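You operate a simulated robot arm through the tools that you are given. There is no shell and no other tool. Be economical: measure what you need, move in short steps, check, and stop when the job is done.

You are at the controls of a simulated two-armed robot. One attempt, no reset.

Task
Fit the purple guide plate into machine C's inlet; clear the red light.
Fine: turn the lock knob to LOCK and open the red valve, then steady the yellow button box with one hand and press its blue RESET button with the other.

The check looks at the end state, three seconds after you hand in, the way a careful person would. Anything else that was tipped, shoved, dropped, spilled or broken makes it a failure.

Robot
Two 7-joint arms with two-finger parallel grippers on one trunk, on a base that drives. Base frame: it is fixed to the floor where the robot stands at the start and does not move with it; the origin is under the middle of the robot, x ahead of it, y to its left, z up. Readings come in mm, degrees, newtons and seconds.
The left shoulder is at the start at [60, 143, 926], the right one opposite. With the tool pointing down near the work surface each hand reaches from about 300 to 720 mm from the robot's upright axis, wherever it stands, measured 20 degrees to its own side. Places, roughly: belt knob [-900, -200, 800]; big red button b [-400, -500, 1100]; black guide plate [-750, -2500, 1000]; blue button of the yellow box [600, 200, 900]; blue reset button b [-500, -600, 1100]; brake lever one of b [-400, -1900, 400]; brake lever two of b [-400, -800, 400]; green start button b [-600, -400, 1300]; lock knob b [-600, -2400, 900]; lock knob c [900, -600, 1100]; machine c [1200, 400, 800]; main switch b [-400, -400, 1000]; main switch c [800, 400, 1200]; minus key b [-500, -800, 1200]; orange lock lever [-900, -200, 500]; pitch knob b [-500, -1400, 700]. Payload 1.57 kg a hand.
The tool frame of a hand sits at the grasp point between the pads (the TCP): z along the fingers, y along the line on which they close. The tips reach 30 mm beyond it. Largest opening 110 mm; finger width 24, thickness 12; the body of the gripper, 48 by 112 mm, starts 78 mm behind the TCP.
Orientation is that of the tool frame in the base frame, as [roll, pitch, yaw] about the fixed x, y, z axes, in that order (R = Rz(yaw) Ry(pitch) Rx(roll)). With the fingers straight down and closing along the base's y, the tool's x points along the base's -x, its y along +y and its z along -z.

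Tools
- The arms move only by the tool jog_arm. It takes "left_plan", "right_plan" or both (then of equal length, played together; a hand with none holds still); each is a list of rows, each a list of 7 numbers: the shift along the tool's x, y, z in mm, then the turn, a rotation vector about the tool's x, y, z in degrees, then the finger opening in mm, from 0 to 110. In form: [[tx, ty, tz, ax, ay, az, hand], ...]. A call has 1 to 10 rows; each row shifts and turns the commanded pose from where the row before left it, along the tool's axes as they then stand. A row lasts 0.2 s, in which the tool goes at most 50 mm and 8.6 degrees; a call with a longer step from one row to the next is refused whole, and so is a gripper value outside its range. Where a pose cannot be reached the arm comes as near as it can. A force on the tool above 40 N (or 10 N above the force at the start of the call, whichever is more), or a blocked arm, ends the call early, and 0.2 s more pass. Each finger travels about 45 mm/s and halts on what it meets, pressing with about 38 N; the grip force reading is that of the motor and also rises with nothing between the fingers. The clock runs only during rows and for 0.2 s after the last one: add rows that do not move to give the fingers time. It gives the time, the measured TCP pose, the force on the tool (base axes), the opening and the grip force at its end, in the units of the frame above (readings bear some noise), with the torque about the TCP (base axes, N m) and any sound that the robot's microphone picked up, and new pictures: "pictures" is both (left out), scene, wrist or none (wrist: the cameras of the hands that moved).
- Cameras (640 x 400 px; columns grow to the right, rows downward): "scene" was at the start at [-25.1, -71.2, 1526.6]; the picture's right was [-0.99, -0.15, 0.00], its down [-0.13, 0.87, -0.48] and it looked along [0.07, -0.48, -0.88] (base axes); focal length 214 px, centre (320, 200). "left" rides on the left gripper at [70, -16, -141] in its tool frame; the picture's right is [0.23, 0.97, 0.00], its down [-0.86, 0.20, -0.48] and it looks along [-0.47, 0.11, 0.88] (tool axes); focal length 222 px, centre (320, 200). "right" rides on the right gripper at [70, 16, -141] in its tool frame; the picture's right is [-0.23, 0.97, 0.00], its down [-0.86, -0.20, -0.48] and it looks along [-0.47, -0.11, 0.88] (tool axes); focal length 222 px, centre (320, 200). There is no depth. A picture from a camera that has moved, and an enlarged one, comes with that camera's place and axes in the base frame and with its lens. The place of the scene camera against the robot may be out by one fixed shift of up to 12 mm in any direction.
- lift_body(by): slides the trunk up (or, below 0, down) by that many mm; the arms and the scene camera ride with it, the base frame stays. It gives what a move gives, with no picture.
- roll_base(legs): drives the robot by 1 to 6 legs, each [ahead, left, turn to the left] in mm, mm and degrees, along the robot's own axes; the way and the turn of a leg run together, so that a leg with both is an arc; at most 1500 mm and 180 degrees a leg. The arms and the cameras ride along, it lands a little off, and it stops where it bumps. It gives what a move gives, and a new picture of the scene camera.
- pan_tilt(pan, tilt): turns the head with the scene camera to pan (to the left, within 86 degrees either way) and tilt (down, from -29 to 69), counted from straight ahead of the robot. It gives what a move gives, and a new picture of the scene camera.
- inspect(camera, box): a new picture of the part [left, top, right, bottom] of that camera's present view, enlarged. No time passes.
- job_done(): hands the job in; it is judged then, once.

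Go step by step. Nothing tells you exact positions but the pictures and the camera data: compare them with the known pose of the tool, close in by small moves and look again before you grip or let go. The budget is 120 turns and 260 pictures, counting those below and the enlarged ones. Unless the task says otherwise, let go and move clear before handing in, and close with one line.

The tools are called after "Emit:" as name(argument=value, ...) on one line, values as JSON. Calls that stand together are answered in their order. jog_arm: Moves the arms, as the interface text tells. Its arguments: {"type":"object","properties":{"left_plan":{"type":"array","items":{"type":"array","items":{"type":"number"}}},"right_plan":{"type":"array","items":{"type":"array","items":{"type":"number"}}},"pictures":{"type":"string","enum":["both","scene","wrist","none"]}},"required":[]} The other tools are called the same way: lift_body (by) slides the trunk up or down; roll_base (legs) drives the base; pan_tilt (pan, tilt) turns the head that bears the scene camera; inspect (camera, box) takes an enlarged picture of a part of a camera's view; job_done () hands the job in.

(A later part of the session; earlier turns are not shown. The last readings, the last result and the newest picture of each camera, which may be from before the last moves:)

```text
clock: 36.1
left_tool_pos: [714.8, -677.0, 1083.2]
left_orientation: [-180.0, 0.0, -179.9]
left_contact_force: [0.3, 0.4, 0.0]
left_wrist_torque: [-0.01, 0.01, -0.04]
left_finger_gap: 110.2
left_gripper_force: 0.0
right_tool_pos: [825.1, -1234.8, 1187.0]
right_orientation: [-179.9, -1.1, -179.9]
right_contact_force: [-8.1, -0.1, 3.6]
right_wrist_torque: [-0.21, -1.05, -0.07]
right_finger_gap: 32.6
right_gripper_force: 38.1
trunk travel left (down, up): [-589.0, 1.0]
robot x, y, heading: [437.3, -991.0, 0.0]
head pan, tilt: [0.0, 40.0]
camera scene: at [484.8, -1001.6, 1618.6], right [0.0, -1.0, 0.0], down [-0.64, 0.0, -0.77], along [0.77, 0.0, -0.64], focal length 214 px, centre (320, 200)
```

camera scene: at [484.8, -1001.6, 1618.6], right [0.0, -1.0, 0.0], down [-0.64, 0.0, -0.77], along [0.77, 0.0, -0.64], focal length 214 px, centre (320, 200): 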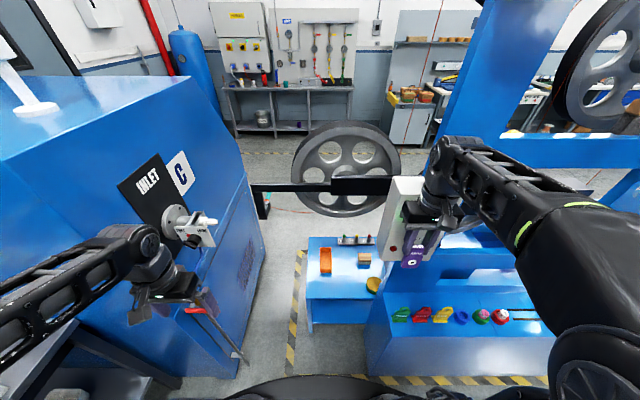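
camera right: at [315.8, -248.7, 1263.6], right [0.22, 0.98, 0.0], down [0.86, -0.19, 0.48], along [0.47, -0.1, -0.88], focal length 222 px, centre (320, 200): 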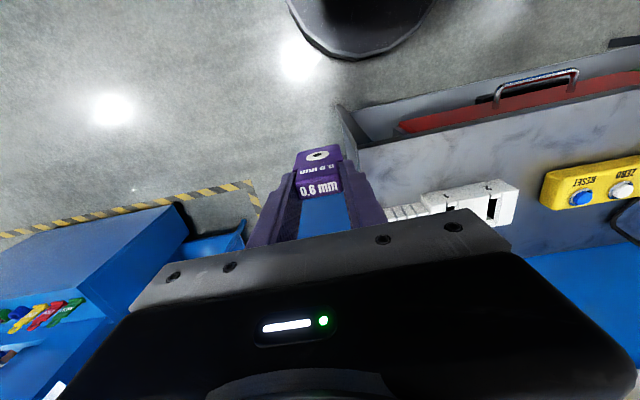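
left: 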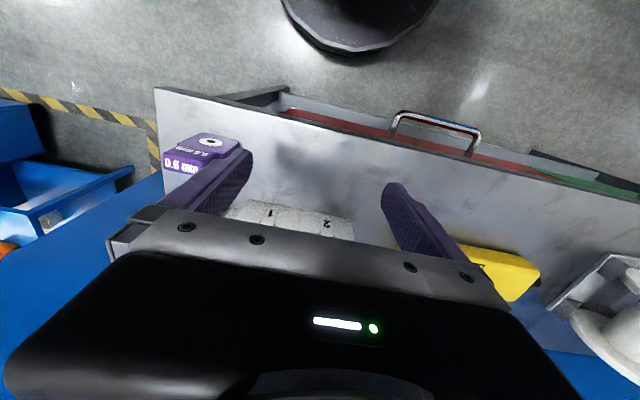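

The right hand bumped the white control box on the neighbouring machine. I'll back off, check the box, then turn.

Emit:
roll_base(legs=[[-110, 0, 0]])

Emit:
inspect(camera="scene", box=[350, 140, 480, 260])

```text
clock: 37.3
left_tool_pos: [606.3, -676.3, 1082.9]
left_orientation: [180.0, 0.1, -180.0]
left_contact_force: [-0.5, -0.1, 0.5]
left_wrist_torque: [0.0, -0.05, 0.0]
left_finger_gap: 110.1
left_gripper_force: 0.1
right_tool_pos: [714.6, -1235.2, 1186.8]
right_orientation: [180.0, -1.0, 180.0]
right_contact_force: [-1.6, 0.0, -1.1]
right_wrist_torque: [0.01, -0.01, 0.02]
right_finger_gap: 32.7
right_gripper_force: 37.8
trunk travel left (down, up): [-589.0, 1.0]
robot x, y, heading: [322.6, -997.9, 0.0]
head pan, tilt: [0.0, 40.0]
camera scene: at [374.5, -1002.1, 1618.7], right [0.0, -1.0, 0.0], down [-0.64, 0.0, -0.77], along [0.77, 0.0, -0.64], focal length 214 px, centre (320, 200)
```

scene: 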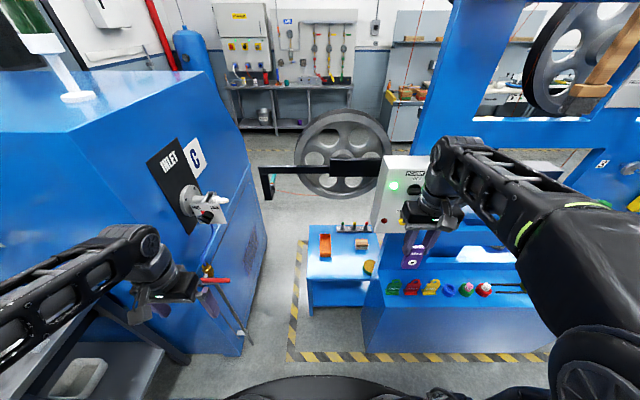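

```text
3.33 times, centred on (415, 200) of scene
camera zoom: at [374.5, -1002.1, 1618.7], right [0.0, -1.0, 0.0], down [-0.64, 0.0, -0.77], along [0.77, 0.0, -0.64], focal length 715 px, centre (3, 200)
```

zoom: 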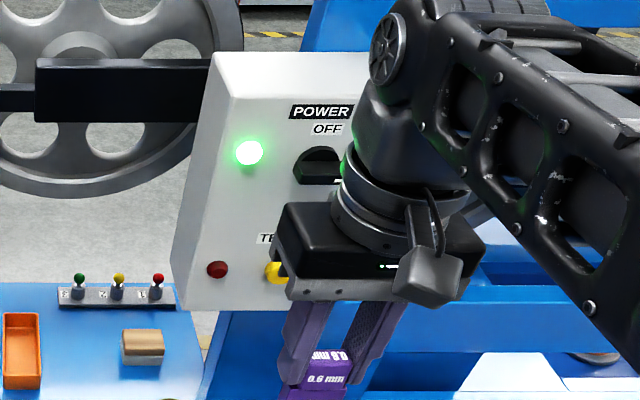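

The box is unharmed: its power light is still green. I'll turn 25° left and shift toward the inlet, keeping the right elbow away from that box.

Emit:
roll_base(legs=[[0, 0, 25], [103, 181, 0]])

Emit:
pan_tilt(pan=0, tilt=38)

```text
clock: 40.3
left_tool_pos: [455.7, -375.6, 1082.0]
left_orientation: [180.0, 0.0, -154.7]
left_contact_force: [0.2, 0.2, 0.4]
left_wrist_torque: [-0.08, -0.02, 0.0]
left_finger_gap: 110.0
left_gripper_force: 0.0
right_tool_pos: [791.6, -834.0, 1186.5]
right_orientation: [180.0, -1.3, -154.7]
right_contact_force: [0.0, 0.5, -0.2]
right_wrist_torque: [-0.03, 0.0, -0.03]
right_finger_gap: 33.0
right_gripper_force: 37.9
trunk travel left (down, up): [-589.0, 1.0]
robot x, y, heading: [336.4, -786.8, 25.5]
head pan, tilt: [0.0, 40.0]
camera scene: at [381.5, -766.4, 1618.6], right [0.43, -0.9, 0.0], down [-0.58, -0.28, -0.77], along [0.69, 0.33, -0.64], focal length 214 px, centre (320, 200)
```

scene: 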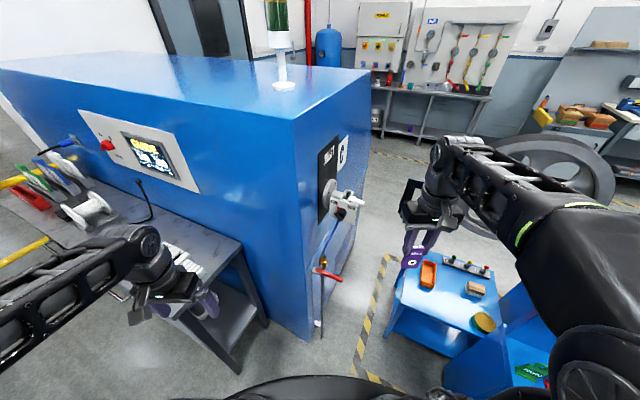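

```text
clock: 40.9
left_tool_pos: [453.9, -376.8, 1081.6]
left_orientation: [180.0, -0.1, -154.7]
left_contact_force: [0.6, 0.1, -0.2]
left_wrist_torque: [0.02, -0.01, -0.02]
left_finger_gap: 109.9
left_gripper_force: 0.1
right_tool_pos: [790.3, -835.0, 1186.8]
right_orientation: [-179.9, -1.2, -154.7]
right_contact_force: [-0.1, 0.7, -0.7]
right_wrist_torque: [-0.02, 0.01, -0.02]
right_finger_gap: 33.1
right_gripper_force: 37.9
trunk travel left (down, up): [-589.0, 1.0]
robot x, y, heading: [333.5, -786.7, 25.5]
head pan, tilt: [0.0, 38.0]
camera scene: at [382.5, -767.7, 1621.6], right [0.43, -0.9, 0.0], down [-0.56, -0.26, -0.79], along [0.71, 0.34, -0.62], focal length 214 px, centre (320, 200)
```

scene: 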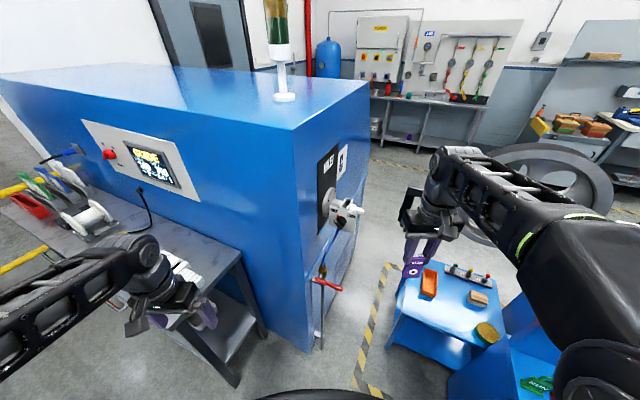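

Emit:
inspect(camera="scene", box=[310, 180, 380, 240])

Emit:
inspect(camera="right", box=[0, 0, 640, 400])

```text
6.67 times, centred on (345, 210) of scene
camera zoom: at [382.5, -767.7, 1621.6], right [0.43, -0.9, 0.0], down [-0.56, -0.26, -0.79], along [0.71, 0.34, -0.62], focal length 1430 px, centre (153, 133)
```

zoom: 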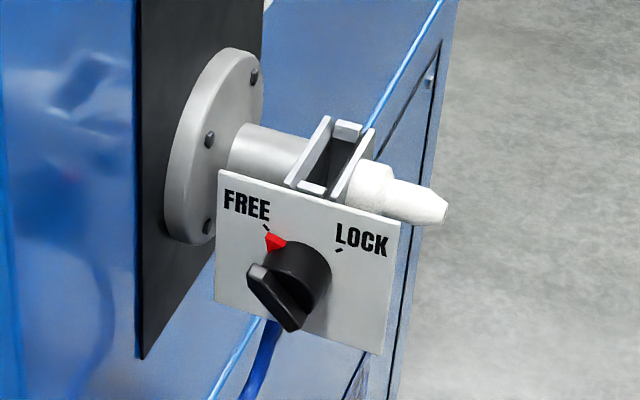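

```text
1.00 times, centred on (320, 200) of right
camera zoom: at [722.3, -849.7, 1329.1], right [-0.21, 0.98, -0.01], down [0.87, 0.19, 0.46], along [0.45, 0.09, -0.89], focal length 222 px, centre (320, 200)
```

zoom: 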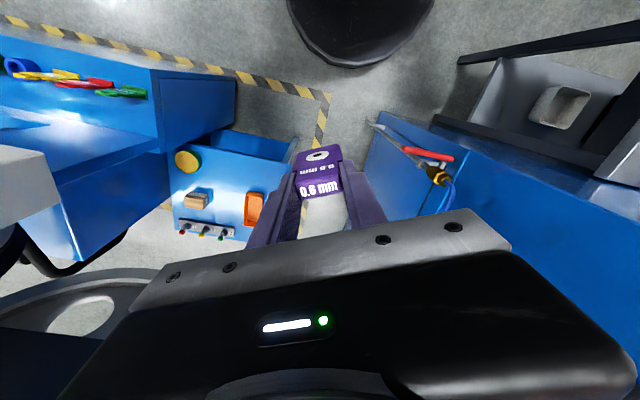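

Two scene views put the slot top at about [975, -581, 1125], after correcting the camera shift seen at the plate. I'll drive ahead about 135 mm.

Emit:
roll_base(legs=[[135, 0, 0]])

Emit:
inspect(camera="scene", box=[310, 200, 410, 280])

```text
clock: 42.2
left_tool_pos: [579.1, -318.9, 1082.0]
left_orientation: [179.9, -0.1, -154.8]
left_contact_force: [0.4, 0.4, 0.5]
left_wrist_torque: [-0.03, 0.01, 0.02]
left_finger_gap: 110.1
left_gripper_force: 0.1
right_tool_pos: [912.0, -778.8, 1185.8]
right_orientation: [-180.0, -1.3, -154.9]
right_contact_force: [0.4, 0.6, 0.1]
right_wrist_torque: [0.0, 0.01, 0.02]
right_finger_gap: 33.1
right_gripper_force: 38.0
trunk travel left (down, up): [-589.0, 1.0]
robot x, y, heading: [455.3, -725.0, 25.2]
head pan, tilt: [0.0, 38.0]
camera scene: at [505.9, -709.4, 1621.5], right [0.43, -0.91, 0.0], down [-0.56, -0.26, -0.79], along [0.71, 0.33, -0.62], focal length 214 px, centre (320, 200)
```

scene: 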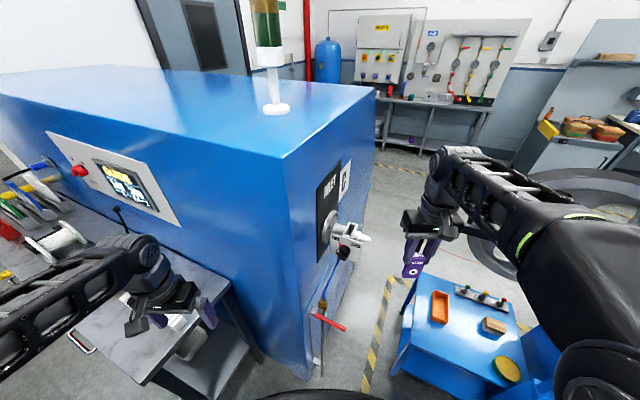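

```text
5.00 times, centred on (360, 240) of scene
camera zoom: at [505.9, -709.4, 1621.5], right [0.43, -0.91, 0.0], down [-0.56, -0.26, -0.79], along [0.71, 0.33, -0.62], focal length 1072 px, centre (120, 0)
```

zoom: 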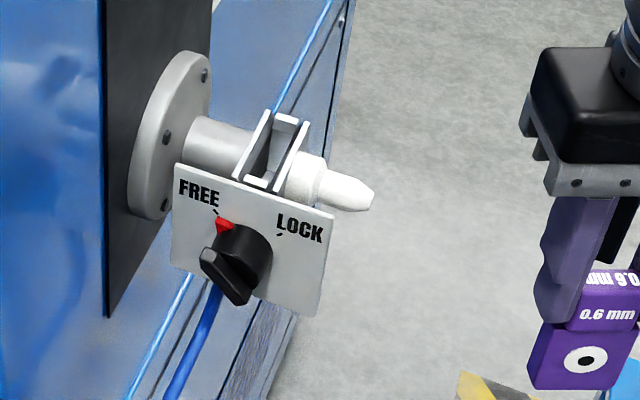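

The slot estimate is consistent. I'll test how high the hand can go, because the plate must clear the slot lips.

Emit:
jog_arm(right_plan=[[0, 0, -20, 0, 0, 0, 20], [0, 0, -20, 0, 0, 0, 20], [0, 0, -10, 0, 0, 0, 20]], pictures="none")

```text
clock: 43.0
left_tool_pos: [578.3, -320.7, 1082.6]
left_orientation: [180.0, 0.1, -154.8]
left_contact_force: [0.0, 0.3, -0.2]
left_wrist_torque: [0.0, -0.01, 0.01]
left_finger_gap: 110.1
left_gripper_force: 0.0
right_tool_pos: [911.4, -779.8, 1185.7]
right_orientation: [179.9, -1.1, -154.9]
right_contact_force: [0.2, 0.1, -0.7]
right_wrist_torque: [0.0, 0.02, -0.03]
right_finger_gap: 33.0
right_gripper_force: 37.6
right hand out of reach, approached as far as the arm can: row 1, 2, 3
trunk travel left (down, up): [-589.0, 1.0]
robot x, y, heading: [456.6, -729.3, 25.1]
head pan, tilt: [0.0, 38.0]
```

With the tool vertical the hand is at its height limit, so I need a tilted grip, which keeps the wrist lower. I'll go back to the table, stand the plate down already turned to its final direction, and regrasp it tilted.

Emit:
roll_base(legs=[[-250, 0, 0], [0, 0, -25.1], [-230, 0, 0], [0, 690, 0]])

Emit:
lift_body(by=-64)

Emit:
pan_tilt(pan=-5, tilt=45)

```text
clock: 50.8
left_tool_pos: [282.5, 158.4, 1081.4]
left_orientation: [-180.0, 0.0, 180.0]
left_contact_force: [0.2, -0.5, 0.0]
left_wrist_torque: [-0.03, 0.0, -0.02]
left_finger_gap: 110.0
left_gripper_force: 0.1
right_tool_pos: [390.5, -400.0, 1186.3]
right_orientation: [-179.8, -1.2, -180.0]
right_contact_force: [0.6, 0.3, -0.4]
right_wrist_torque: [-0.01, -0.02, 0.04]
right_finger_gap: 32.9
right_gripper_force: 38.2
trunk travel left (down, up): [-589.0, 1.0]
robot x, y, heading: [-1.1, -161.0, 0.0]
head pan, tilt: [0.0, 38.0]
camera scene: at [52.4, -165.8, 1621.6], right [0.0, -1.0, 0.0], down [-0.62, 0.0, -0.79], along [0.79, 0.0, -0.62], focal length 214 px, centre (320, 200)
```

scene: 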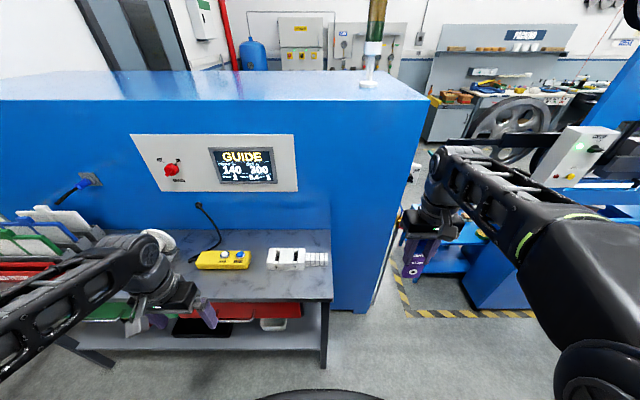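

```text
clock: 51.8
left_tool_pos: [281.1, 157.9, 1019.8]
left_orientation: [-180.0, 0.0, -180.0]
left_contact_force: [-0.2, 0.6, 0.4]
left_wrist_torque: [-0.01, 0.01, 0.01]
left_finger_gap: 110.1
left_gripper_force: 0.1
right_tool_pos: [389.7, -399.9, 1122.7]
right_orientation: [180.0, -1.2, -180.0]
right_contact_force: [0.6, -0.4, -0.8]
right_wrist_torque: [0.03, -0.02, 0.0]
right_finger_gap: 32.8
right_gripper_force: 37.8
trunk travel left (down, up): [-525.0, 65.0]
robot x, y, heading: [2.5, -158.9, 0.1]
head pan, tilt: [0.0, 38.0]
```

```text
clock: 52.5
left_tool_pos: [282.9, 158.5, 1017.7]
left_orientation: [180.0, 0.1, 180.0]
left_contact_force: [0.7, 0.2, -0.1]
left_wrist_torque: [-0.03, -0.01, 0.01]
left_finger_gap: 110.0
left_gripper_force: 0.0
right_tool_pos: [389.2, -400.1, 1122.1]
right_orientation: [180.0, -1.3, -180.0]
right_contact_force: [-0.8, -0.3, 0.1]
right_wrist_torque: [0.02, -0.01, -0.01]
right_finger_gap: 32.9
right_gripper_force: 38.8
trunk travel left (down, up): [-525.0, 65.0]
robot x, y, heading: [2.3, -159.0, 0.1]
head pan, tilt: [-5.0, 45.0]
camera scene: at [47.1, -173.6, 1547.4], right [-0.09, -1.0, 0.0], down [-0.7, 0.06, -0.71], along [0.7, -0.06, -0.71], focal length 214 px, centre (320, 200)
```

scene: 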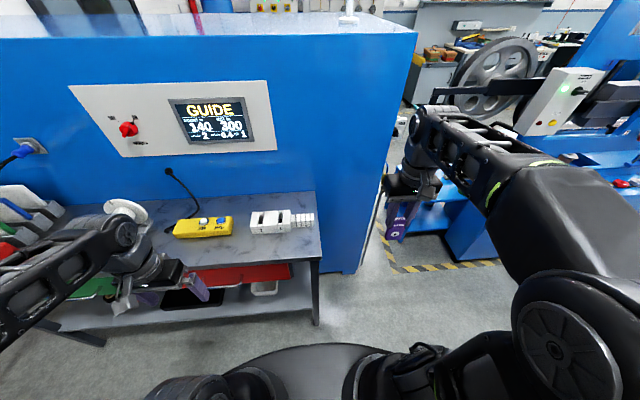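

I'll lower the hand and turn the plate by 90° clear of the table.

Emit:
jog_arm(right_plan=[[0, 0, 40, 0, -1.3, 0, 20], [0, 0, 45, 0, 0, 0, 20], [0, 0, 0, 0, 0, -8.5, 20], [0, 0, 0, 0, 0, -8.5, 20], [0, 0, 0, 0, 0, -8.5, 20], [0, 0, 0, 0, 0, -8.5, 20], [0, 0, 0, 0, 0, -8.5, 20], [0, 0, 0, 0, 0, -8.5, 20], [0, 0, 0, 0, 0, -8.5, 20], [0, 0, 0, 0, 0, -8.5, 20]], pictures="none")

```text
clock: 54.7
left_tool_pos: [282.4, 157.5, 1018.2]
left_orientation: [179.9, 0.0, -180.0]
left_contact_force: [-0.4, 1.0, -0.2]
left_wrist_torque: [-0.01, 0.0, 0.0]
left_finger_gap: 109.9
left_gripper_force: 0.0
right_tool_pos: [388.8, -400.1, 1037.6]
right_orientation: [-180.0, 0.1, -111.8]
right_contact_force: [0.7, 0.0, -0.4]
right_wrist_torque: [-0.01, 0.0, -0.02]
right_finger_gap: 32.8
right_gripper_force: 38.2
trunk travel left (down, up): [-525.0, 65.0]
robot x, y, heading: [1.8, -161.6, -0.1]
head pan, tilt: [-5.0, 45.0]
```

Emit:
jog_arm(right_plan=[[0, 0, 0, 0, 0, -7.3, 20], [0, 0, 0, 0, 0, -7.3, 20], [0, 0, 0, 0, 0, -7.2, 20], [-45, -15, 0, 0, 0, 0, 20], [-45, -15, 0, 0, 0, 0, 20], [-45, -15, 0, 0, 0, 0, 20], [-45, -15, 0, 0, 0, 0, 20], [-45, -15, 0, 0, 0, 0, 20], [-45, -15, 0, 0, 0, 0, 20]], pictures="both")

Emit:
inspect(camera="scene", box=[250, 180, 350, 270])

```text
clock: 56.7
left_tool_pos: [283.1, 158.5, 1018.0]
left_orientation: [179.9, 0.1, -180.0]
left_contact_force: [0.7, 0.4, -0.3]
left_wrist_torque: [0.01, 0.01, 0.05]
left_finger_gap: 109.9
left_gripper_force: 0.0
right_tool_pos: [479.9, -130.7, 1038.4]
right_orientation: [-179.9, -0.1, -90.2]
right_contact_force: [0.3, -0.4, -0.3]
right_wrist_torque: [-0.08, -0.01, -0.03]
right_finger_gap: 32.8
right_gripper_force: 38.2
trunk travel left (down, up): [-525.0, 65.0]
robot x, y, heading: [1.1, -160.4, 0.2]
head pan, tilt: [-5.0, 45.0]
camera scene: at [47.9, -172.6, 1547.3], right [-0.09, -1.0, 0.0], down [-0.7, 0.06, -0.71], along [0.7, -0.06, -0.71], focal length 214 px, centre (320, 200)
camera right: at [462.8, -200.5, 1179.6], right [-0.97, 0.23, 0.0], down [0.2, 0.85, 0.48], along [0.11, 0.46, -0.88], focal length 222 px, centre (320, 200)
```

scene: 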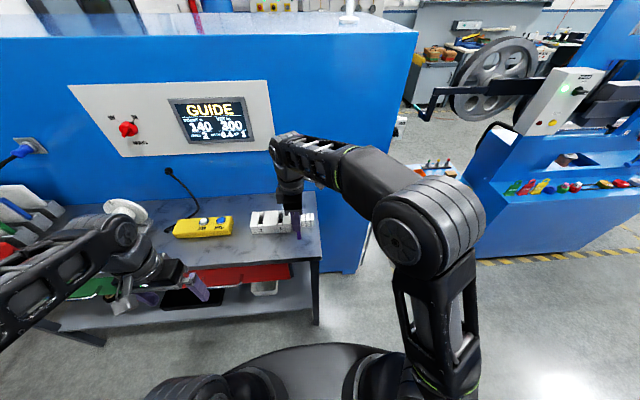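
right: 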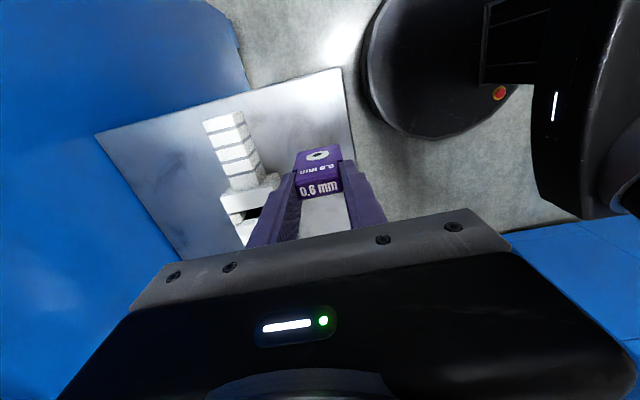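

```text
4.44 times, centred on (300, 225) of scene
camera zoom: at [47.9, -172.6, 1547.3], right [-0.09, -1.0, 0.0], down [-0.7, 0.06, -0.71], along [0.7, -0.06, -0.71], focal length 953 px, centre (409, 89)
```

zoom: 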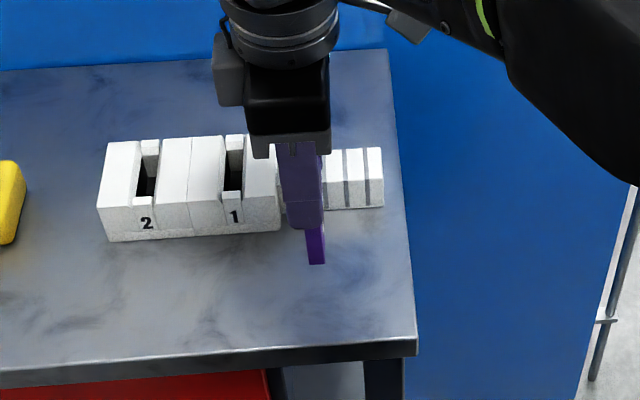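

Over a free spot now. I'll lower to the original standing height and release.

Emit:
jog_arm(right_plan=[[0, 0, 40, 0, 0, 0, 20], [0, 0, 25, 0, 0, 0, 20], [0, 0, 8, 0, 0, 0, 20], [0, 0, 0, 0, 0, 0, 20]], pictures="none")

```text
clock: 57.7
left_tool_pos: [283.3, 158.1, 1018.3]
left_orientation: [-180.0, 0.0, 180.0]
left_contact_force: [-0.3, -1.5, -0.4]
left_wrist_torque: [0.03, -0.02, 0.01]
left_finger_gap: 110.0
left_gripper_force: 0.1
right_tool_pos: [478.3, -129.5, 965.8]
right_orientation: [-179.7, 0.0, -90.3]
right_contact_force: [-1.6, 0.2, 5.5]
right_wrist_torque: [0.0, 0.14, 0.02]
right_finger_gap: 32.9
right_gripper_force: 38.3
trunk travel left (down, up): [-525.0, 65.0]
robot x, y, heading: [0.6, -157.1, 0.0]
head pan, tilt: [-5.0, 45.0]
```

Emit:
jog_arm(right_plan=[[0, 0, 0, 0, 0, 0, 45], [0, 0, 0, 0, 0, 0, 60], [0, 0, 0, 0, 0, 0, 60], [0, 0, -40, 0, 0, 0, 60], [0, 0, -40, 0, 0, 0, 60], [45, 0, 0, 0, 0, 0, 60], [45, 15, 0, 0, 0, 0, 60], [45, 15, 0, 0, 0, 0, 60], [45, 15, 0, 0, 0, 0, 60], [45, 15, 0, 0, 0, 0, 60]], pictures="scene")

Emit:
inspect(camera="scene", box=[250, 180, 350, 270])

```text
clock: 59.9
left_tool_pos: [281.1, 157.2, 1019.7]
left_orientation: [-180.0, 0.0, 180.0]
left_contact_force: [-0.3, 0.3, -0.3]
left_wrist_torque: [0.02, 0.0, 0.01]
left_finger_gap: 110.2
left_gripper_force: 0.0
right_tool_pos: [419.3, -355.0, 1045.5]
right_orientation: [-179.8, 0.0, -90.3]
right_contact_force: [0.1, -0.7, 0.3]
right_wrist_torque: [0.02, -0.01, 0.0]
right_finger_gap: 60.0
right_gripper_force: 0.1
trunk travel left (down, up): [-525.0, 65.0]
robot x, y, heading: [0.4, -160.2, 0.0]
head pan, tilt: [-5.0, 45.0]
camera scene: at [46.3, -174.5, 1547.4], right [-0.09, -1.0, 0.0], down [-0.7, 0.06, -0.71], along [0.7, -0.06, -0.71], focal length 214 px, centre (320, 200)
```

scene: 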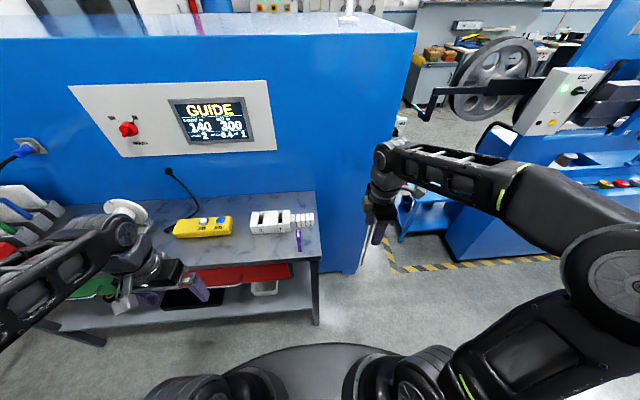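

```text
4.44 times, centred on (300, 225) of scene
camera zoom: at [46.3, -174.5, 1547.4], right [-0.09, -1.0, 0.0], down [-0.7, 0.06, -0.71], along [0.7, -0.06, -0.71], focal length 953 px, centre (409, 89)
```

zoom: 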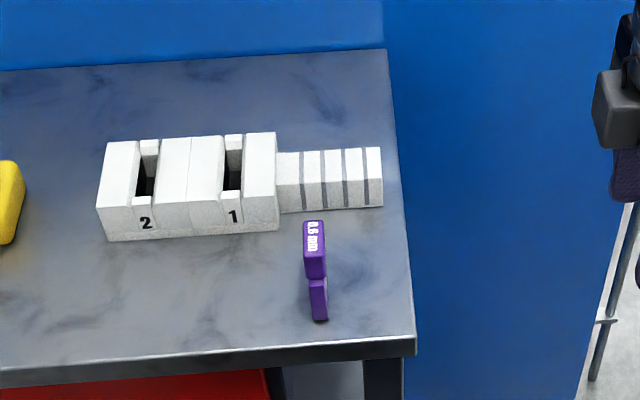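

The plate stands turned to its final direction. Next I'll bring the left hand behind it and tilt 45° forward-down.

Emit:
jog_arm(left_plan=[[-18, -41, -3, 0, 0, 0, 70], [-18, -41, -3, 0, 0, 0, 70], [-18, -41, -3, 0, 0, 0, 70], [-18, -41, -3, 0, 0, 0, 70], [-18, -41, -3, 0, 0, 0, 70], [-18, -41, -3, 0, 0, 0, 70], [-18, -41, -3, 0, 0, 0, 70], [0, 0, 0, 0, -8.5, 0, 70], [0, 0, 0, 0, -8.5, 0, 70], [0, 0, 0, 0, -8.5, 0, 70]], pictures="none")

Emit:
jog_arm(left_plan=[[0, 0, 0, 0, -8, 0, 60], [0, 0, 0, 0, -8, 0, 60], [0, 0, 0, 0, -3.5, 0, 60]], pictures="both")

```text
clock: 62.1
left_tool_pos: [409.6, -129.1, 1039.3]
left_orientation: [-180.0, 25.6, -180.0]
left_contact_force: [0.7, -0.6, 1.1]
left_wrist_torque: [0.01, -0.02, 0.01]
left_finger_gap: 70.0
left_gripper_force: 0.1
right_tool_pos: [419.1, -352.8, 1046.1]
right_orientation: [-179.7, 0.0, -90.2]
right_contact_force: [-0.2, -0.2, -0.5]
right_wrist_torque: [0.0, -0.02, 0.02]
right_finger_gap: 60.1
right_gripper_force: 0.1
trunk travel left (down, up): [-525.0, 65.0]
robot x, y, heading: [0.5, -160.9, 0.2]
head pan, tilt: [-5.0, 45.0]
```

```text
clock: 62.9
left_tool_pos: [408.5, -128.7, 1038.0]
left_orientation: [-179.8, 45.1, 179.9]
left_contact_force: [-0.2, -0.6, 1.1]
left_wrist_torque: [-0.01, 0.0, 0.01]
left_finger_gap: 59.9
left_gripper_force: 0.1
right_tool_pos: [420.0, -353.7, 1046.0]
right_orientation: [-179.9, 0.0, -90.2]
right_contact_force: [0.6, -0.1, -0.1]
right_wrist_torque: [-0.01, 0.01, 0.01]
right_finger_gap: 59.9
right_gripper_force: 0.0
trunk travel left (down, up): [-525.0, 65.0]
robot x, y, heading: [-0.9, -159.0, -0.1]
head pan, tilt: [-5.0, 45.0]
camera scene: at [46.9, -173.6, 1547.4], right [-0.09, -1.0, 0.0], down [-0.7, 0.06, -0.71], along [0.7, -0.06, -0.71], focal length 214 px, centre (320, 200)
camera left: at [258.9, -144.6, 1090.4], right [-0.16, 0.97, -0.16], down [0.27, 0.2, 0.94], along [0.95, 0.11, -0.29], focal length 222 px, centre (320, 200)
```

scene: 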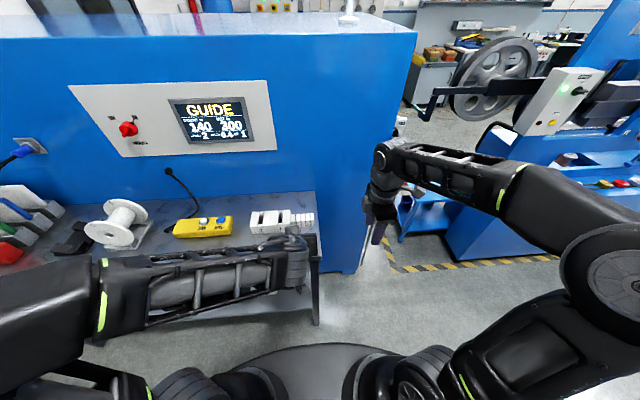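
left: 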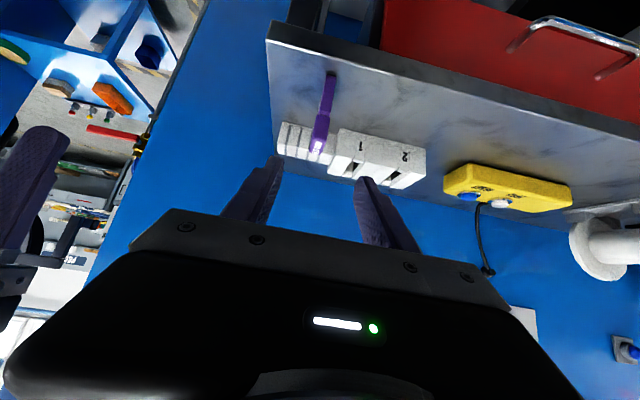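

Emit:
jog_arm(left_plan=[[12, 0, 0, 0, 0, 0, 60], [0, 0, 45, 0, 0, 0, 60], [0, -1, 30, 0, 0, 0, 60], [0, 0, 17, 0, 0, 0, 60]], pictures="wrist")

Emit:
inspect(camera="left", box=[240, 120, 400, 240])

Emit:
inspect(camera="scene", box=[250, 180, 350, 270])

```text
clock: 63.9
left_tool_pos: [464.8, -128.9, 963.2]
left_orientation: [180.0, 44.9, -179.9]
left_contact_force: [0.2, 0.0, 0.5]
left_wrist_torque: [0.01, 0.0, 0.04]
left_finger_gap: 59.9
left_gripper_force: 0.0
right_tool_pos: [420.2, -353.1, 1046.7]
right_orientation: [-179.9, 0.0, -90.1]
right_contact_force: [-0.2, -0.1, 0.1]
right_wrist_torque: [-0.01, 0.0, -0.01]
right_finger_gap: 59.9
right_gripper_force: 0.0
trunk travel left (down, up): [-525.0, 65.0]
robot x, y, heading: [-0.2, -163.4, -0.1]
head pan, tilt: [-5.0, 45.0]
camera left: at [315.4, -144.4, 1015.8], right [-0.16, 0.97, -0.16], down [0.27, 0.2, 0.94], along [0.95, 0.11, -0.29], focal length 222 px, centre (320, 200)
```

left: 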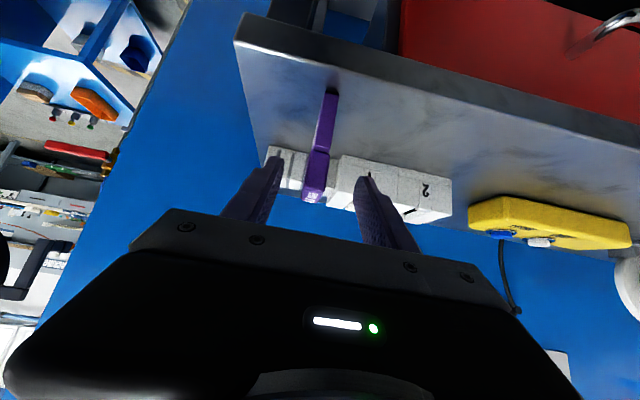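

```text
3.33 times, centred on (320, 180) of left
camera zoom: at [315.4, -144.4, 1015.8], right [-0.16, 0.97, -0.16], down [0.27, 0.2, 0.94], along [0.95, 0.11, -0.29], focal length 740 px, centre (320, 267)
```

zoom: 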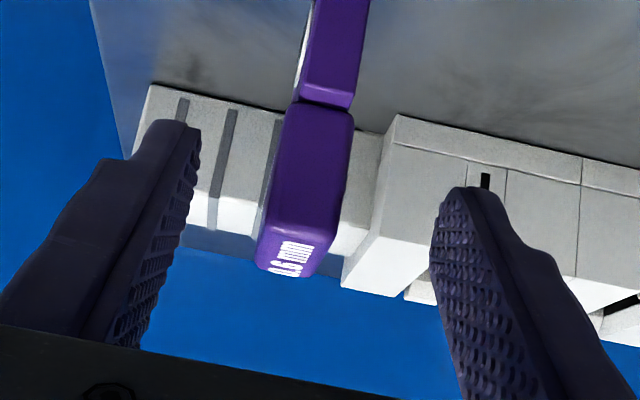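

```text
4.44 times, centred on (300, 225) of scene
camera zoom: at [47.7, -173.8, 1547.3], right [-0.09, -1.0, 0.0], down [-0.7, 0.06, -0.71], along [0.7, -0.06, -0.71], focal length 953 px, centre (409, 89)
```

zoom: 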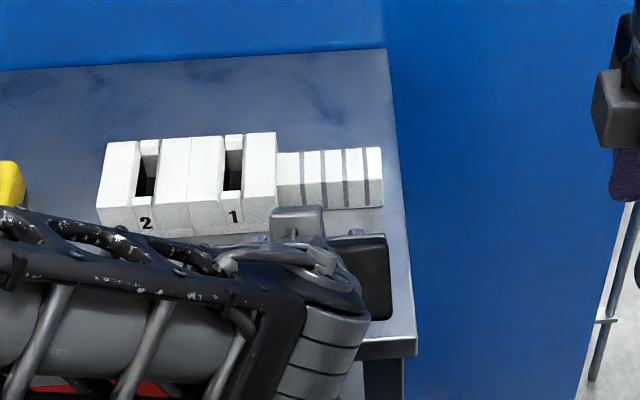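

Emit:
jog_arm(left_plan=[[0, 0, 0, 0, 0, 0, 45], [0, 0, 0, 0, 0, 0, 30], [0, 0, 0, 0, 0, 0, 15], [0, 0, 0, 0, 0, 0, 8], [0, 0, 0, 0, 0, 0, 8], [0, 0, 0, 0, 0, 0, 8]], pictures="wrist")

Emit:
inspect(camera="left", box=[240, 60, 400, 240])

```text
clock: 65.3
left_tool_pos: [464.0, -128.5, 963.5]
left_orientation: [-180.0, 44.9, 180.0]
left_contact_force: [-0.2, -0.1, -1.3]
left_wrist_torque: [-0.04, 0.02, 0.0]
left_finger_gap: 14.9
left_gripper_force: 31.0
right_tool_pos: [419.7, -353.9, 1044.8]
right_orientation: [-179.9, 0.0, -90.2]
right_contact_force: [-0.2, 0.6, 0.7]
right_wrist_torque: [0.02, -0.03, 0.0]
right_finger_gap: 60.2
right_gripper_force: 0.2
trunk travel left (down, up): [-525.0, 65.0]
robot x, y, heading: [3.2, -156.3, -0.1]
head pan, tilt: [-5.0, 45.0]
camera left: at [314.8, -144.4, 1016.2], right [-0.16, 0.97, -0.16], down [0.27, 0.2, 0.94], along [0.95, 0.11, -0.29], focal length 222 px, centre (320, 200)
```

left: 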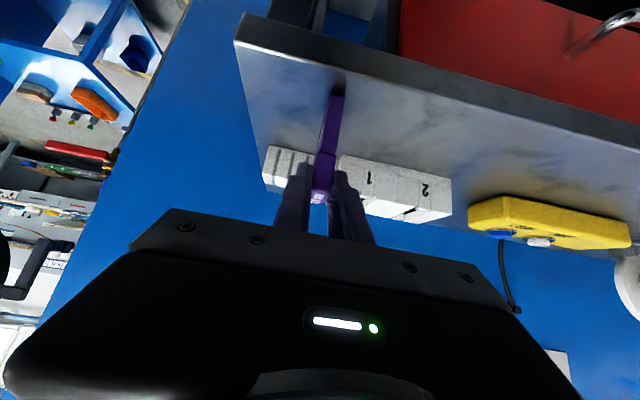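

```text
2.22 times, centred on (320, 150) of left
camera zoom: at [314.8, -144.4, 1016.2], right [-0.16, 0.97, -0.16], down [0.27, 0.2, 0.94], along [0.95, 0.11, -0.29], focal length 494 px, centre (320, 311)
```

zoom: 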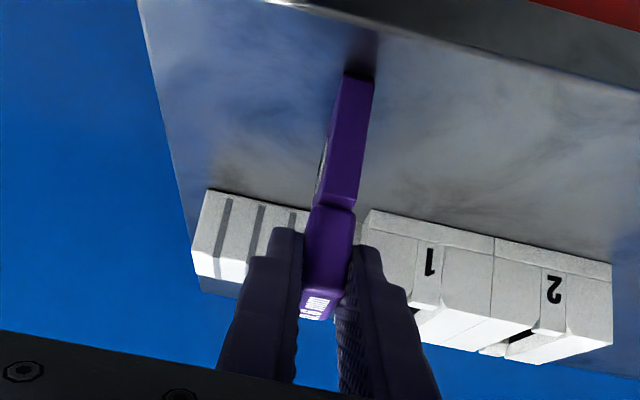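

Gripped with a 15 mm gap. I'll lift straight up and check.

Emit:
jog_arm(left_plan=[[0, 0, 0, 0, 0, 0, 6], [-7, 0, -7, 0, 0, 0, 6], [-25, 0, -25, 0, 0, 0, 6], [-25, 0, -25, 0, 0, 0, 6], [-20, 0, -20, 0, 0, 0, 6], [20, 0, -20, 0, 0, 0, 6], [20, 0, -20, 0, 0, 0, 6]], pictures="both")

Emit:
inspect(camera="left", box=[240, 60, 400, 240])

```text
clock: 66.9
left_tool_pos: [408.0, -129.3, 1073.5]
left_orientation: [-180.0, 44.9, -180.0]
left_contact_force: [0.2, -0.7, -1.2]
left_wrist_torque: [-0.01, 0.0, 0.01]
left_finger_gap: 14.9
left_gripper_force: 31.1
right_tool_pos: [419.7, -353.9, 1045.4]
right_orientation: [-179.9, 0.1, -90.2]
right_contact_force: [-0.2, 0.0, 0.7]
right_wrist_torque: [-0.01, -0.02, 0.01]
right_finger_gap: 60.3
right_gripper_force: 0.1
trunk travel left (down, up): [-525.0, 65.0]
robot x, y, heading: [3.0, -163.2, 0.0]
head pan, tilt: [-5.0, 45.0]
camera scene: at [46.6, -173.6, 1547.4], right [-0.09, -1.0, 0.0], down [-0.7, 0.06, -0.71], along [0.7, -0.06, -0.71], focal length 214 px, centre (320, 200)
camera left: at [258.0, -145.6, 1125.8], right [-0.16, 0.97, -0.16], down [0.27, 0.2, 0.94], along [0.95, 0.11, -0.29], focal length 222 px, centre (320, 200)
```

scene: 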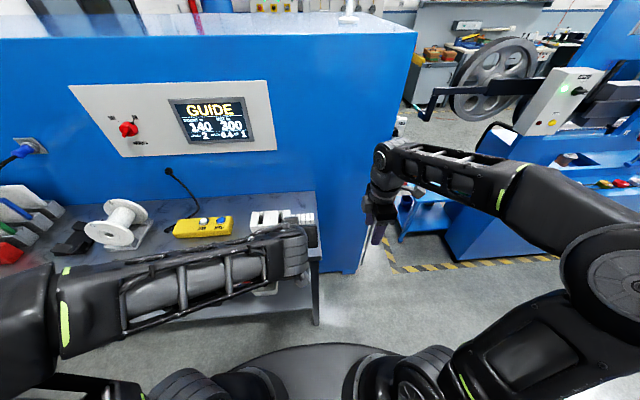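
left: 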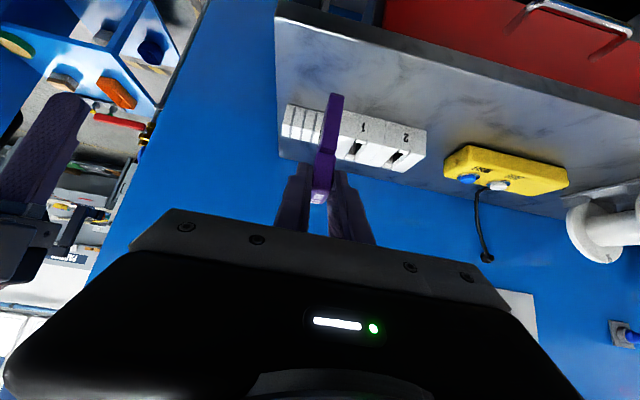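

```text
2.22 times, centred on (320, 150) of left
camera zoom: at [258.0, -145.6, 1125.8], right [-0.16, 0.97, -0.16], down [0.27, 0.2, 0.94], along [0.95, 0.11, -0.29], focal length 494 px, centre (320, 311)
```

zoom: 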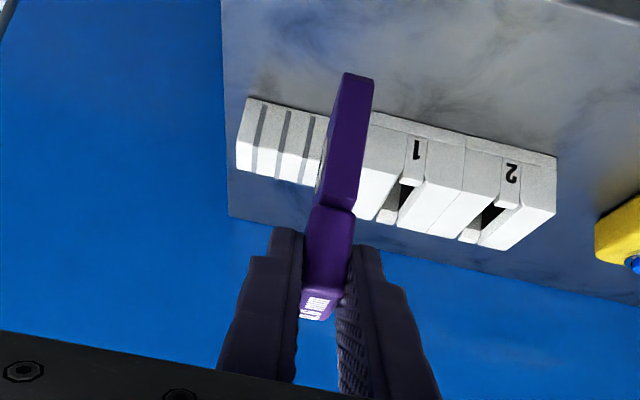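

Held firmly upright. I'll raise the trunk and drive to the inlet with the heading kept at 0.

Emit:
lift_body(by=64)

Emit:
roll_base(legs=[[0, -540, 0], [290, 0, 0]])

Emit:
pan_tilt(pan=5, tilt=38)

```text
clock: 67.9
left_tool_pos: [407.8, -129.2, 1137.1]
left_orientation: [180.0, 45.0, 180.0]
left_contact_force: [0.4, 0.8, -1.3]
left_wrist_torque: [-0.01, 0.04, 0.01]
left_finger_gap: 14.9
left_gripper_force: 30.8
right_tool_pos: [419.8, -353.2, 1108.9]
right_orientation: [-179.9, 0.0, -90.2]
right_contact_force: [0.3, -0.4, 0.5]
right_wrist_torque: [0.03, 0.01, 0.0]
right_finger_gap: 59.8
right_gripper_force: 0.1
trunk travel left (down, up): [-589.0, 1.0]
robot x, y, heading: [-1.6, -159.7, 0.1]
head pan, tilt: [-5.0, 45.0]
```

```text
clock: 72.6
left_tool_pos: [699.0, -654.7, 1137.3]
left_orientation: [179.9, 44.9, -178.9]
left_contact_force: [0.8, 0.0, -1.1]
left_wrist_torque: [0.0, 0.02, -0.01]
left_finger_gap: 14.9
left_gripper_force: 30.8
right_tool_pos: [714.8, -878.5, 1108.8]
right_orientation: [-179.8, 0.0, -89.3]
right_contact_force: [1.0, 0.1, -0.8]
right_wrist_torque: [0.0, 0.05, -0.01]
right_finger_gap: 60.1
right_gripper_force: 0.0
trunk travel left (down, up): [-589.0, 1.0]
robot x, y, heading: [288.2, -690.4, 1.1]
head pan, tilt: [-5.0, 45.0]
camera scene: at [339.5, -704.6, 1611.3], right [-0.07, -1.0, 0.0], down [-0.71, 0.05, -0.71], along [0.7, -0.05, -0.71], focal length 214 px, centre (320, 200)
```

scene: 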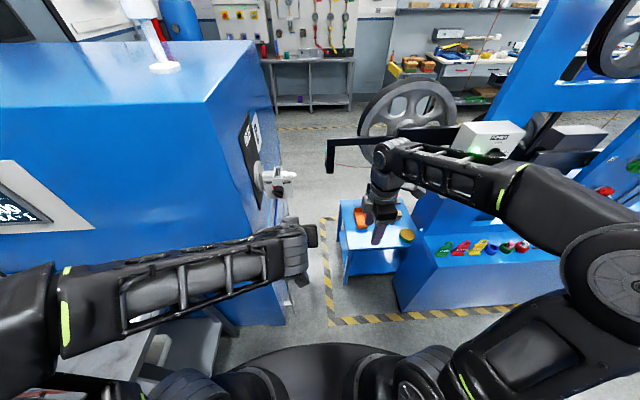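

```text
clock: 73.3
left_tool_pos: [698.8, -655.4, 1137.6]
left_orientation: [-180.0, 45.1, -179.0]
left_contact_force: [0.1, -0.6, 0.8]
left_wrist_torque: [-0.01, 0.02, -0.01]
left_finger_gap: 15.0
left_gripper_force: 30.9
right_tool_pos: [713.3, -878.9, 1108.8]
right_orientation: [-179.9, 0.0, -89.3]
right_contact_force: [0.2, -0.4, 0.4]
right_wrist_torque: [-0.01, 0.01, 0.0]
right_finger_gap: 60.1
right_gripper_force: 0.1
trunk travel left (down, up): [-589.0, 1.0]
robot x, y, heading: [291.9, -691.5, 0.8]
head pan, tilt: [5.0, 38.0]
camera scene: at [342.6, -690.0, 1621.6], right [0.1, -0.99, 0.0], down [-0.61, -0.06, -0.79], along [0.78, 0.08, -0.62], focal length 214 px, centre (320, 200)
```

scene: 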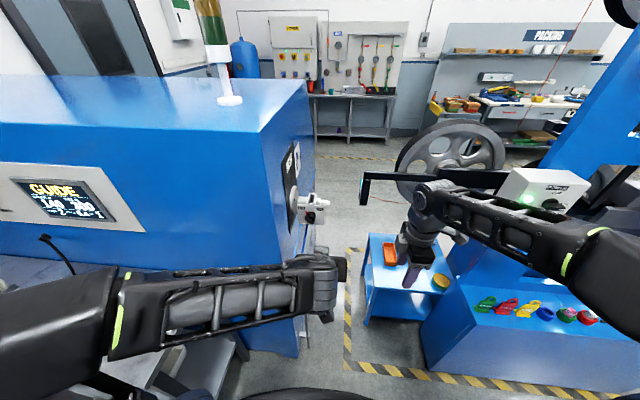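

I'll test the height with the tilted hand before coming close.

Emit:
jog_arm(left_plan=[[-25, 0, -25, 0, 0, 0, 6], [-25, 0, -25, 0, 0, 0, 6], [-13, 0, -13, 0, 0, 0, 6]], pictures="wrist")

Emit:
inspect(camera="scene", box=[260, 160, 360, 240])

```text
clock: 74.1
left_tool_pos: [696.7, -653.7, 1226.6]
left_orientation: [-179.9, 44.9, -179.0]
left_contact_force: [-0.1, 0.5, -1.7]
left_wrist_torque: [-0.04, -0.01, 0.0]
left_finger_gap: 15.2
left_gripper_force: 31.3
right_tool_pos: [713.1, -878.3, 1110.5]
right_orientation: [-179.9, -0.1, -89.3]
right_contact_force: [-0.1, -0.5, -0.6]
right_wrist_torque: [0.0, -0.02, 0.0]
right_finger_gap: 60.0
right_gripper_force: 0.1
trunk travel left (down, up): [-589.0, 1.0]
robot x, y, heading: [291.0, -691.6, 1.3]
head pan, tilt: [5.0, 38.0]
camera left: at [548.3, -671.7, 1279.5], right [-0.18, 0.97, -0.16], down [0.26, 0.2, 0.94], along [0.95, 0.13, -0.29], focal length 222 px, centre (320, 200)
```

left: 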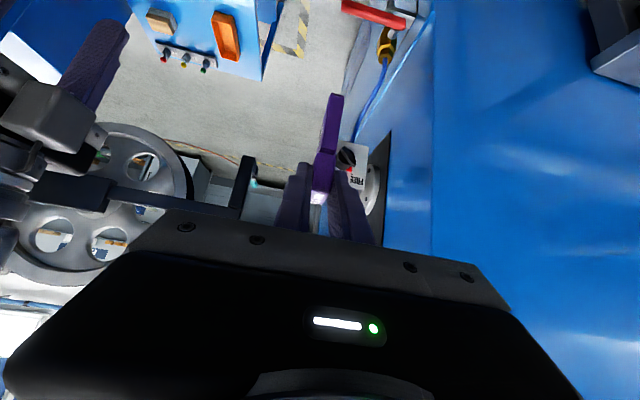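

```text
5.00 times, centred on (310, 200) of scene
camera zoom: at [342.6, -689.8, 1621.6], right [0.1, -0.99, 0.0], down [-0.61, -0.06, -0.79], along [0.78, 0.08, -0.62], focal length 1072 px, centre (370, 200)
```

zoom: 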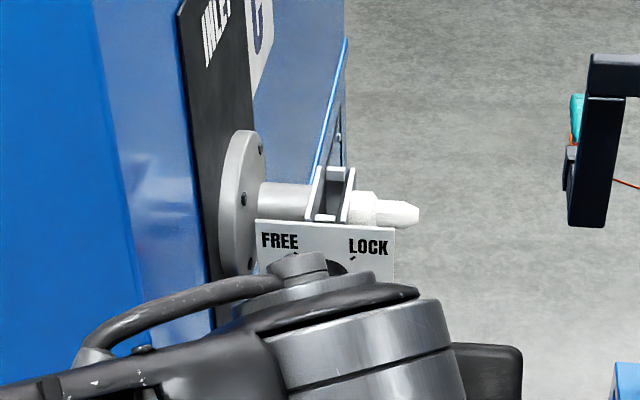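

The height is enough (1226). I'll drive 120 mm forward and square up the heading.

Emit:
roll_base(legs=[[120, 0, -1.1]])

Emit:
inspect(camera="left", box=[280, 60, 440, 240])

```text
clock: 75.3
left_tool_pos: [821.0, -659.7, 1227.6]
left_orientation: [-180.0, 44.9, 180.0]
left_contact_force: [0.3, 0.4, -0.5]
left_wrist_torque: [-0.01, 0.06, 0.0]
left_finger_gap: 15.0
left_gripper_force: 31.3
right_tool_pos: [832.0, -884.2, 1109.6]
right_orientation: [-180.0, 0.0, -90.1]
right_contact_force: [-0.2, 0.0, -0.4]
right_wrist_torque: [0.0, 0.06, -0.04]
right_finger_gap: 59.9
right_gripper_force: 0.1
trunk travel left (down, up): [-589.0, 1.0]
robot x, y, heading: [412.2, -690.4, 0.3]
head pan, tilt: [5.0, 38.0]
camera scene: at [465.4, -689.8, 1621.5], right [0.09, -1.0, 0.0], down [-0.61, -0.05, -0.79], along [0.78, 0.07, -0.62], focal length 214 px, centre (320, 200)
```

scene: 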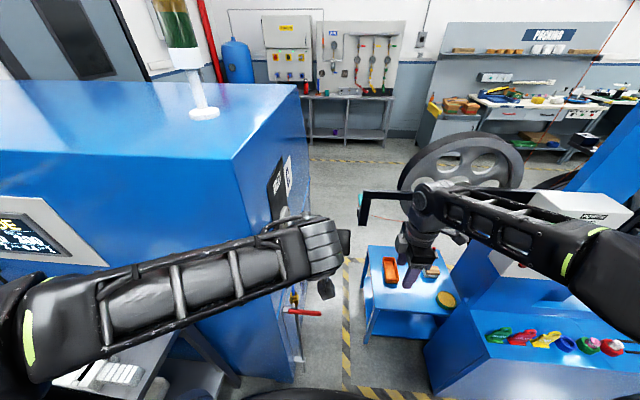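

```text
2.22 times, centred on (360, 150) of left
camera zoom: at [670.7, -675.2, 1278.7], right [-0.16, 0.97, -0.16], down [0.27, 0.2, 0.94], along [0.95, 0.11, -0.29], focal length 494 px, centre (231, 311)
```

zoom: 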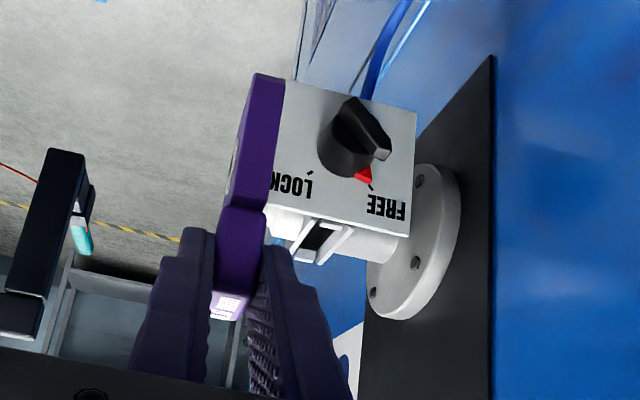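

The wrist view puts the slot near y -590, while the scene view gives -582. I'll hover short of the slot and refine from the wrist camera.

Emit:
jog_arm(left_plan=[[-19, 18, 19, 0, 0, 0, 6], [-19, 18, 19, 0, 0, 0, 6], [-19, 18, 19, 0, 0, 0, 6], [-19, 17, 19, 0, 0, 0, 6]], pictures="wrist")

Emit:
inspect(camera="left", box=[260, 60, 400, 220])

Emit:
inspect(camera="scene", box=[240, 160, 360, 260])

```text
clock: 76.3
left_tool_pos: [927.3, -587.0, 1226.2]
left_orientation: [-179.9, 44.9, 179.9]
left_contact_force: [-0.9, 0.3, 0.3]
left_wrist_torque: [0.01, 0.01, 0.0]
left_finger_gap: 14.8
left_gripper_force: 30.9
right_tool_pos: [831.3, -883.6, 1110.0]
right_orientation: [-179.9, 0.0, -90.3]
right_contact_force: [0.3, -0.1, -0.1]
right_wrist_torque: [0.0, 0.01, -0.01]
right_finger_gap: 60.2
right_gripper_force: 0.0
trunk travel left (down, up): [-589.0, 1.0]
robot x, y, heading: [413.8, -692.8, 0.1]
head pan, tilt: [5.0, 38.0]
camera left: at [777.8, -603.2, 1278.5], right [-0.16, 0.97, -0.16], down [0.27, 0.2, 0.94], along [0.95, 0.11, -0.29], focal length 222 px, centre (320, 200)
```

left: 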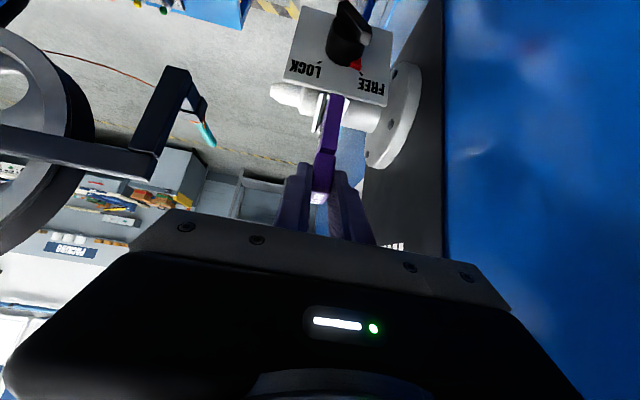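

```text
2.50 times, centred on (330, 140) of left
camera zoom: at [777.8, -603.2, 1278.5], right [-0.16, 0.97, -0.16], down [0.27, 0.2, 0.94], along [0.95, 0.11, -0.29], focal length 555 px, centre (295, 350)
```

zoom: 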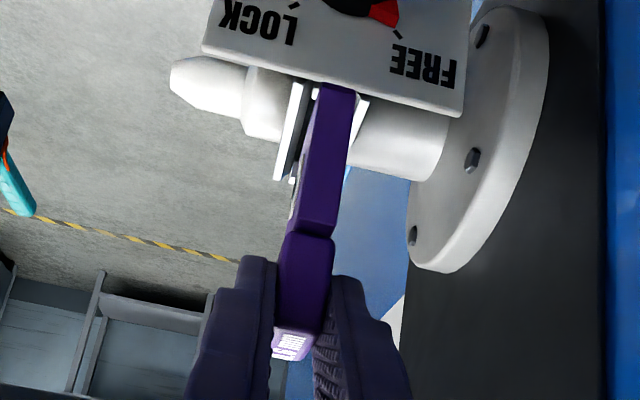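

```text
4.00 times, centred on (300, 210) of scene
camera zoom: at [464.1, -689.5, 1621.5], right [0.09, -1.0, 0.0], down [-0.61, -0.05, -0.79], along [0.78, 0.07, -0.62], focal length 858 px, centre (400, 160)
```

zoom: 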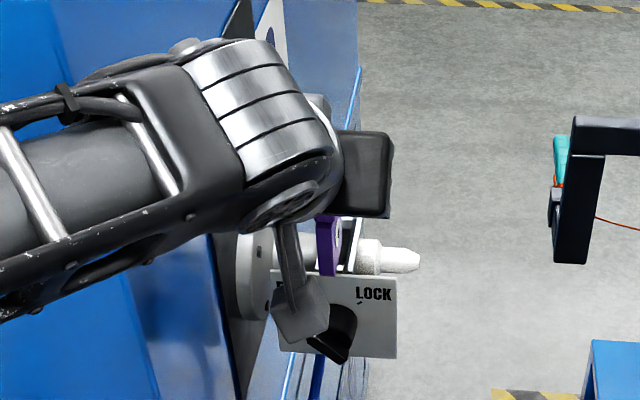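

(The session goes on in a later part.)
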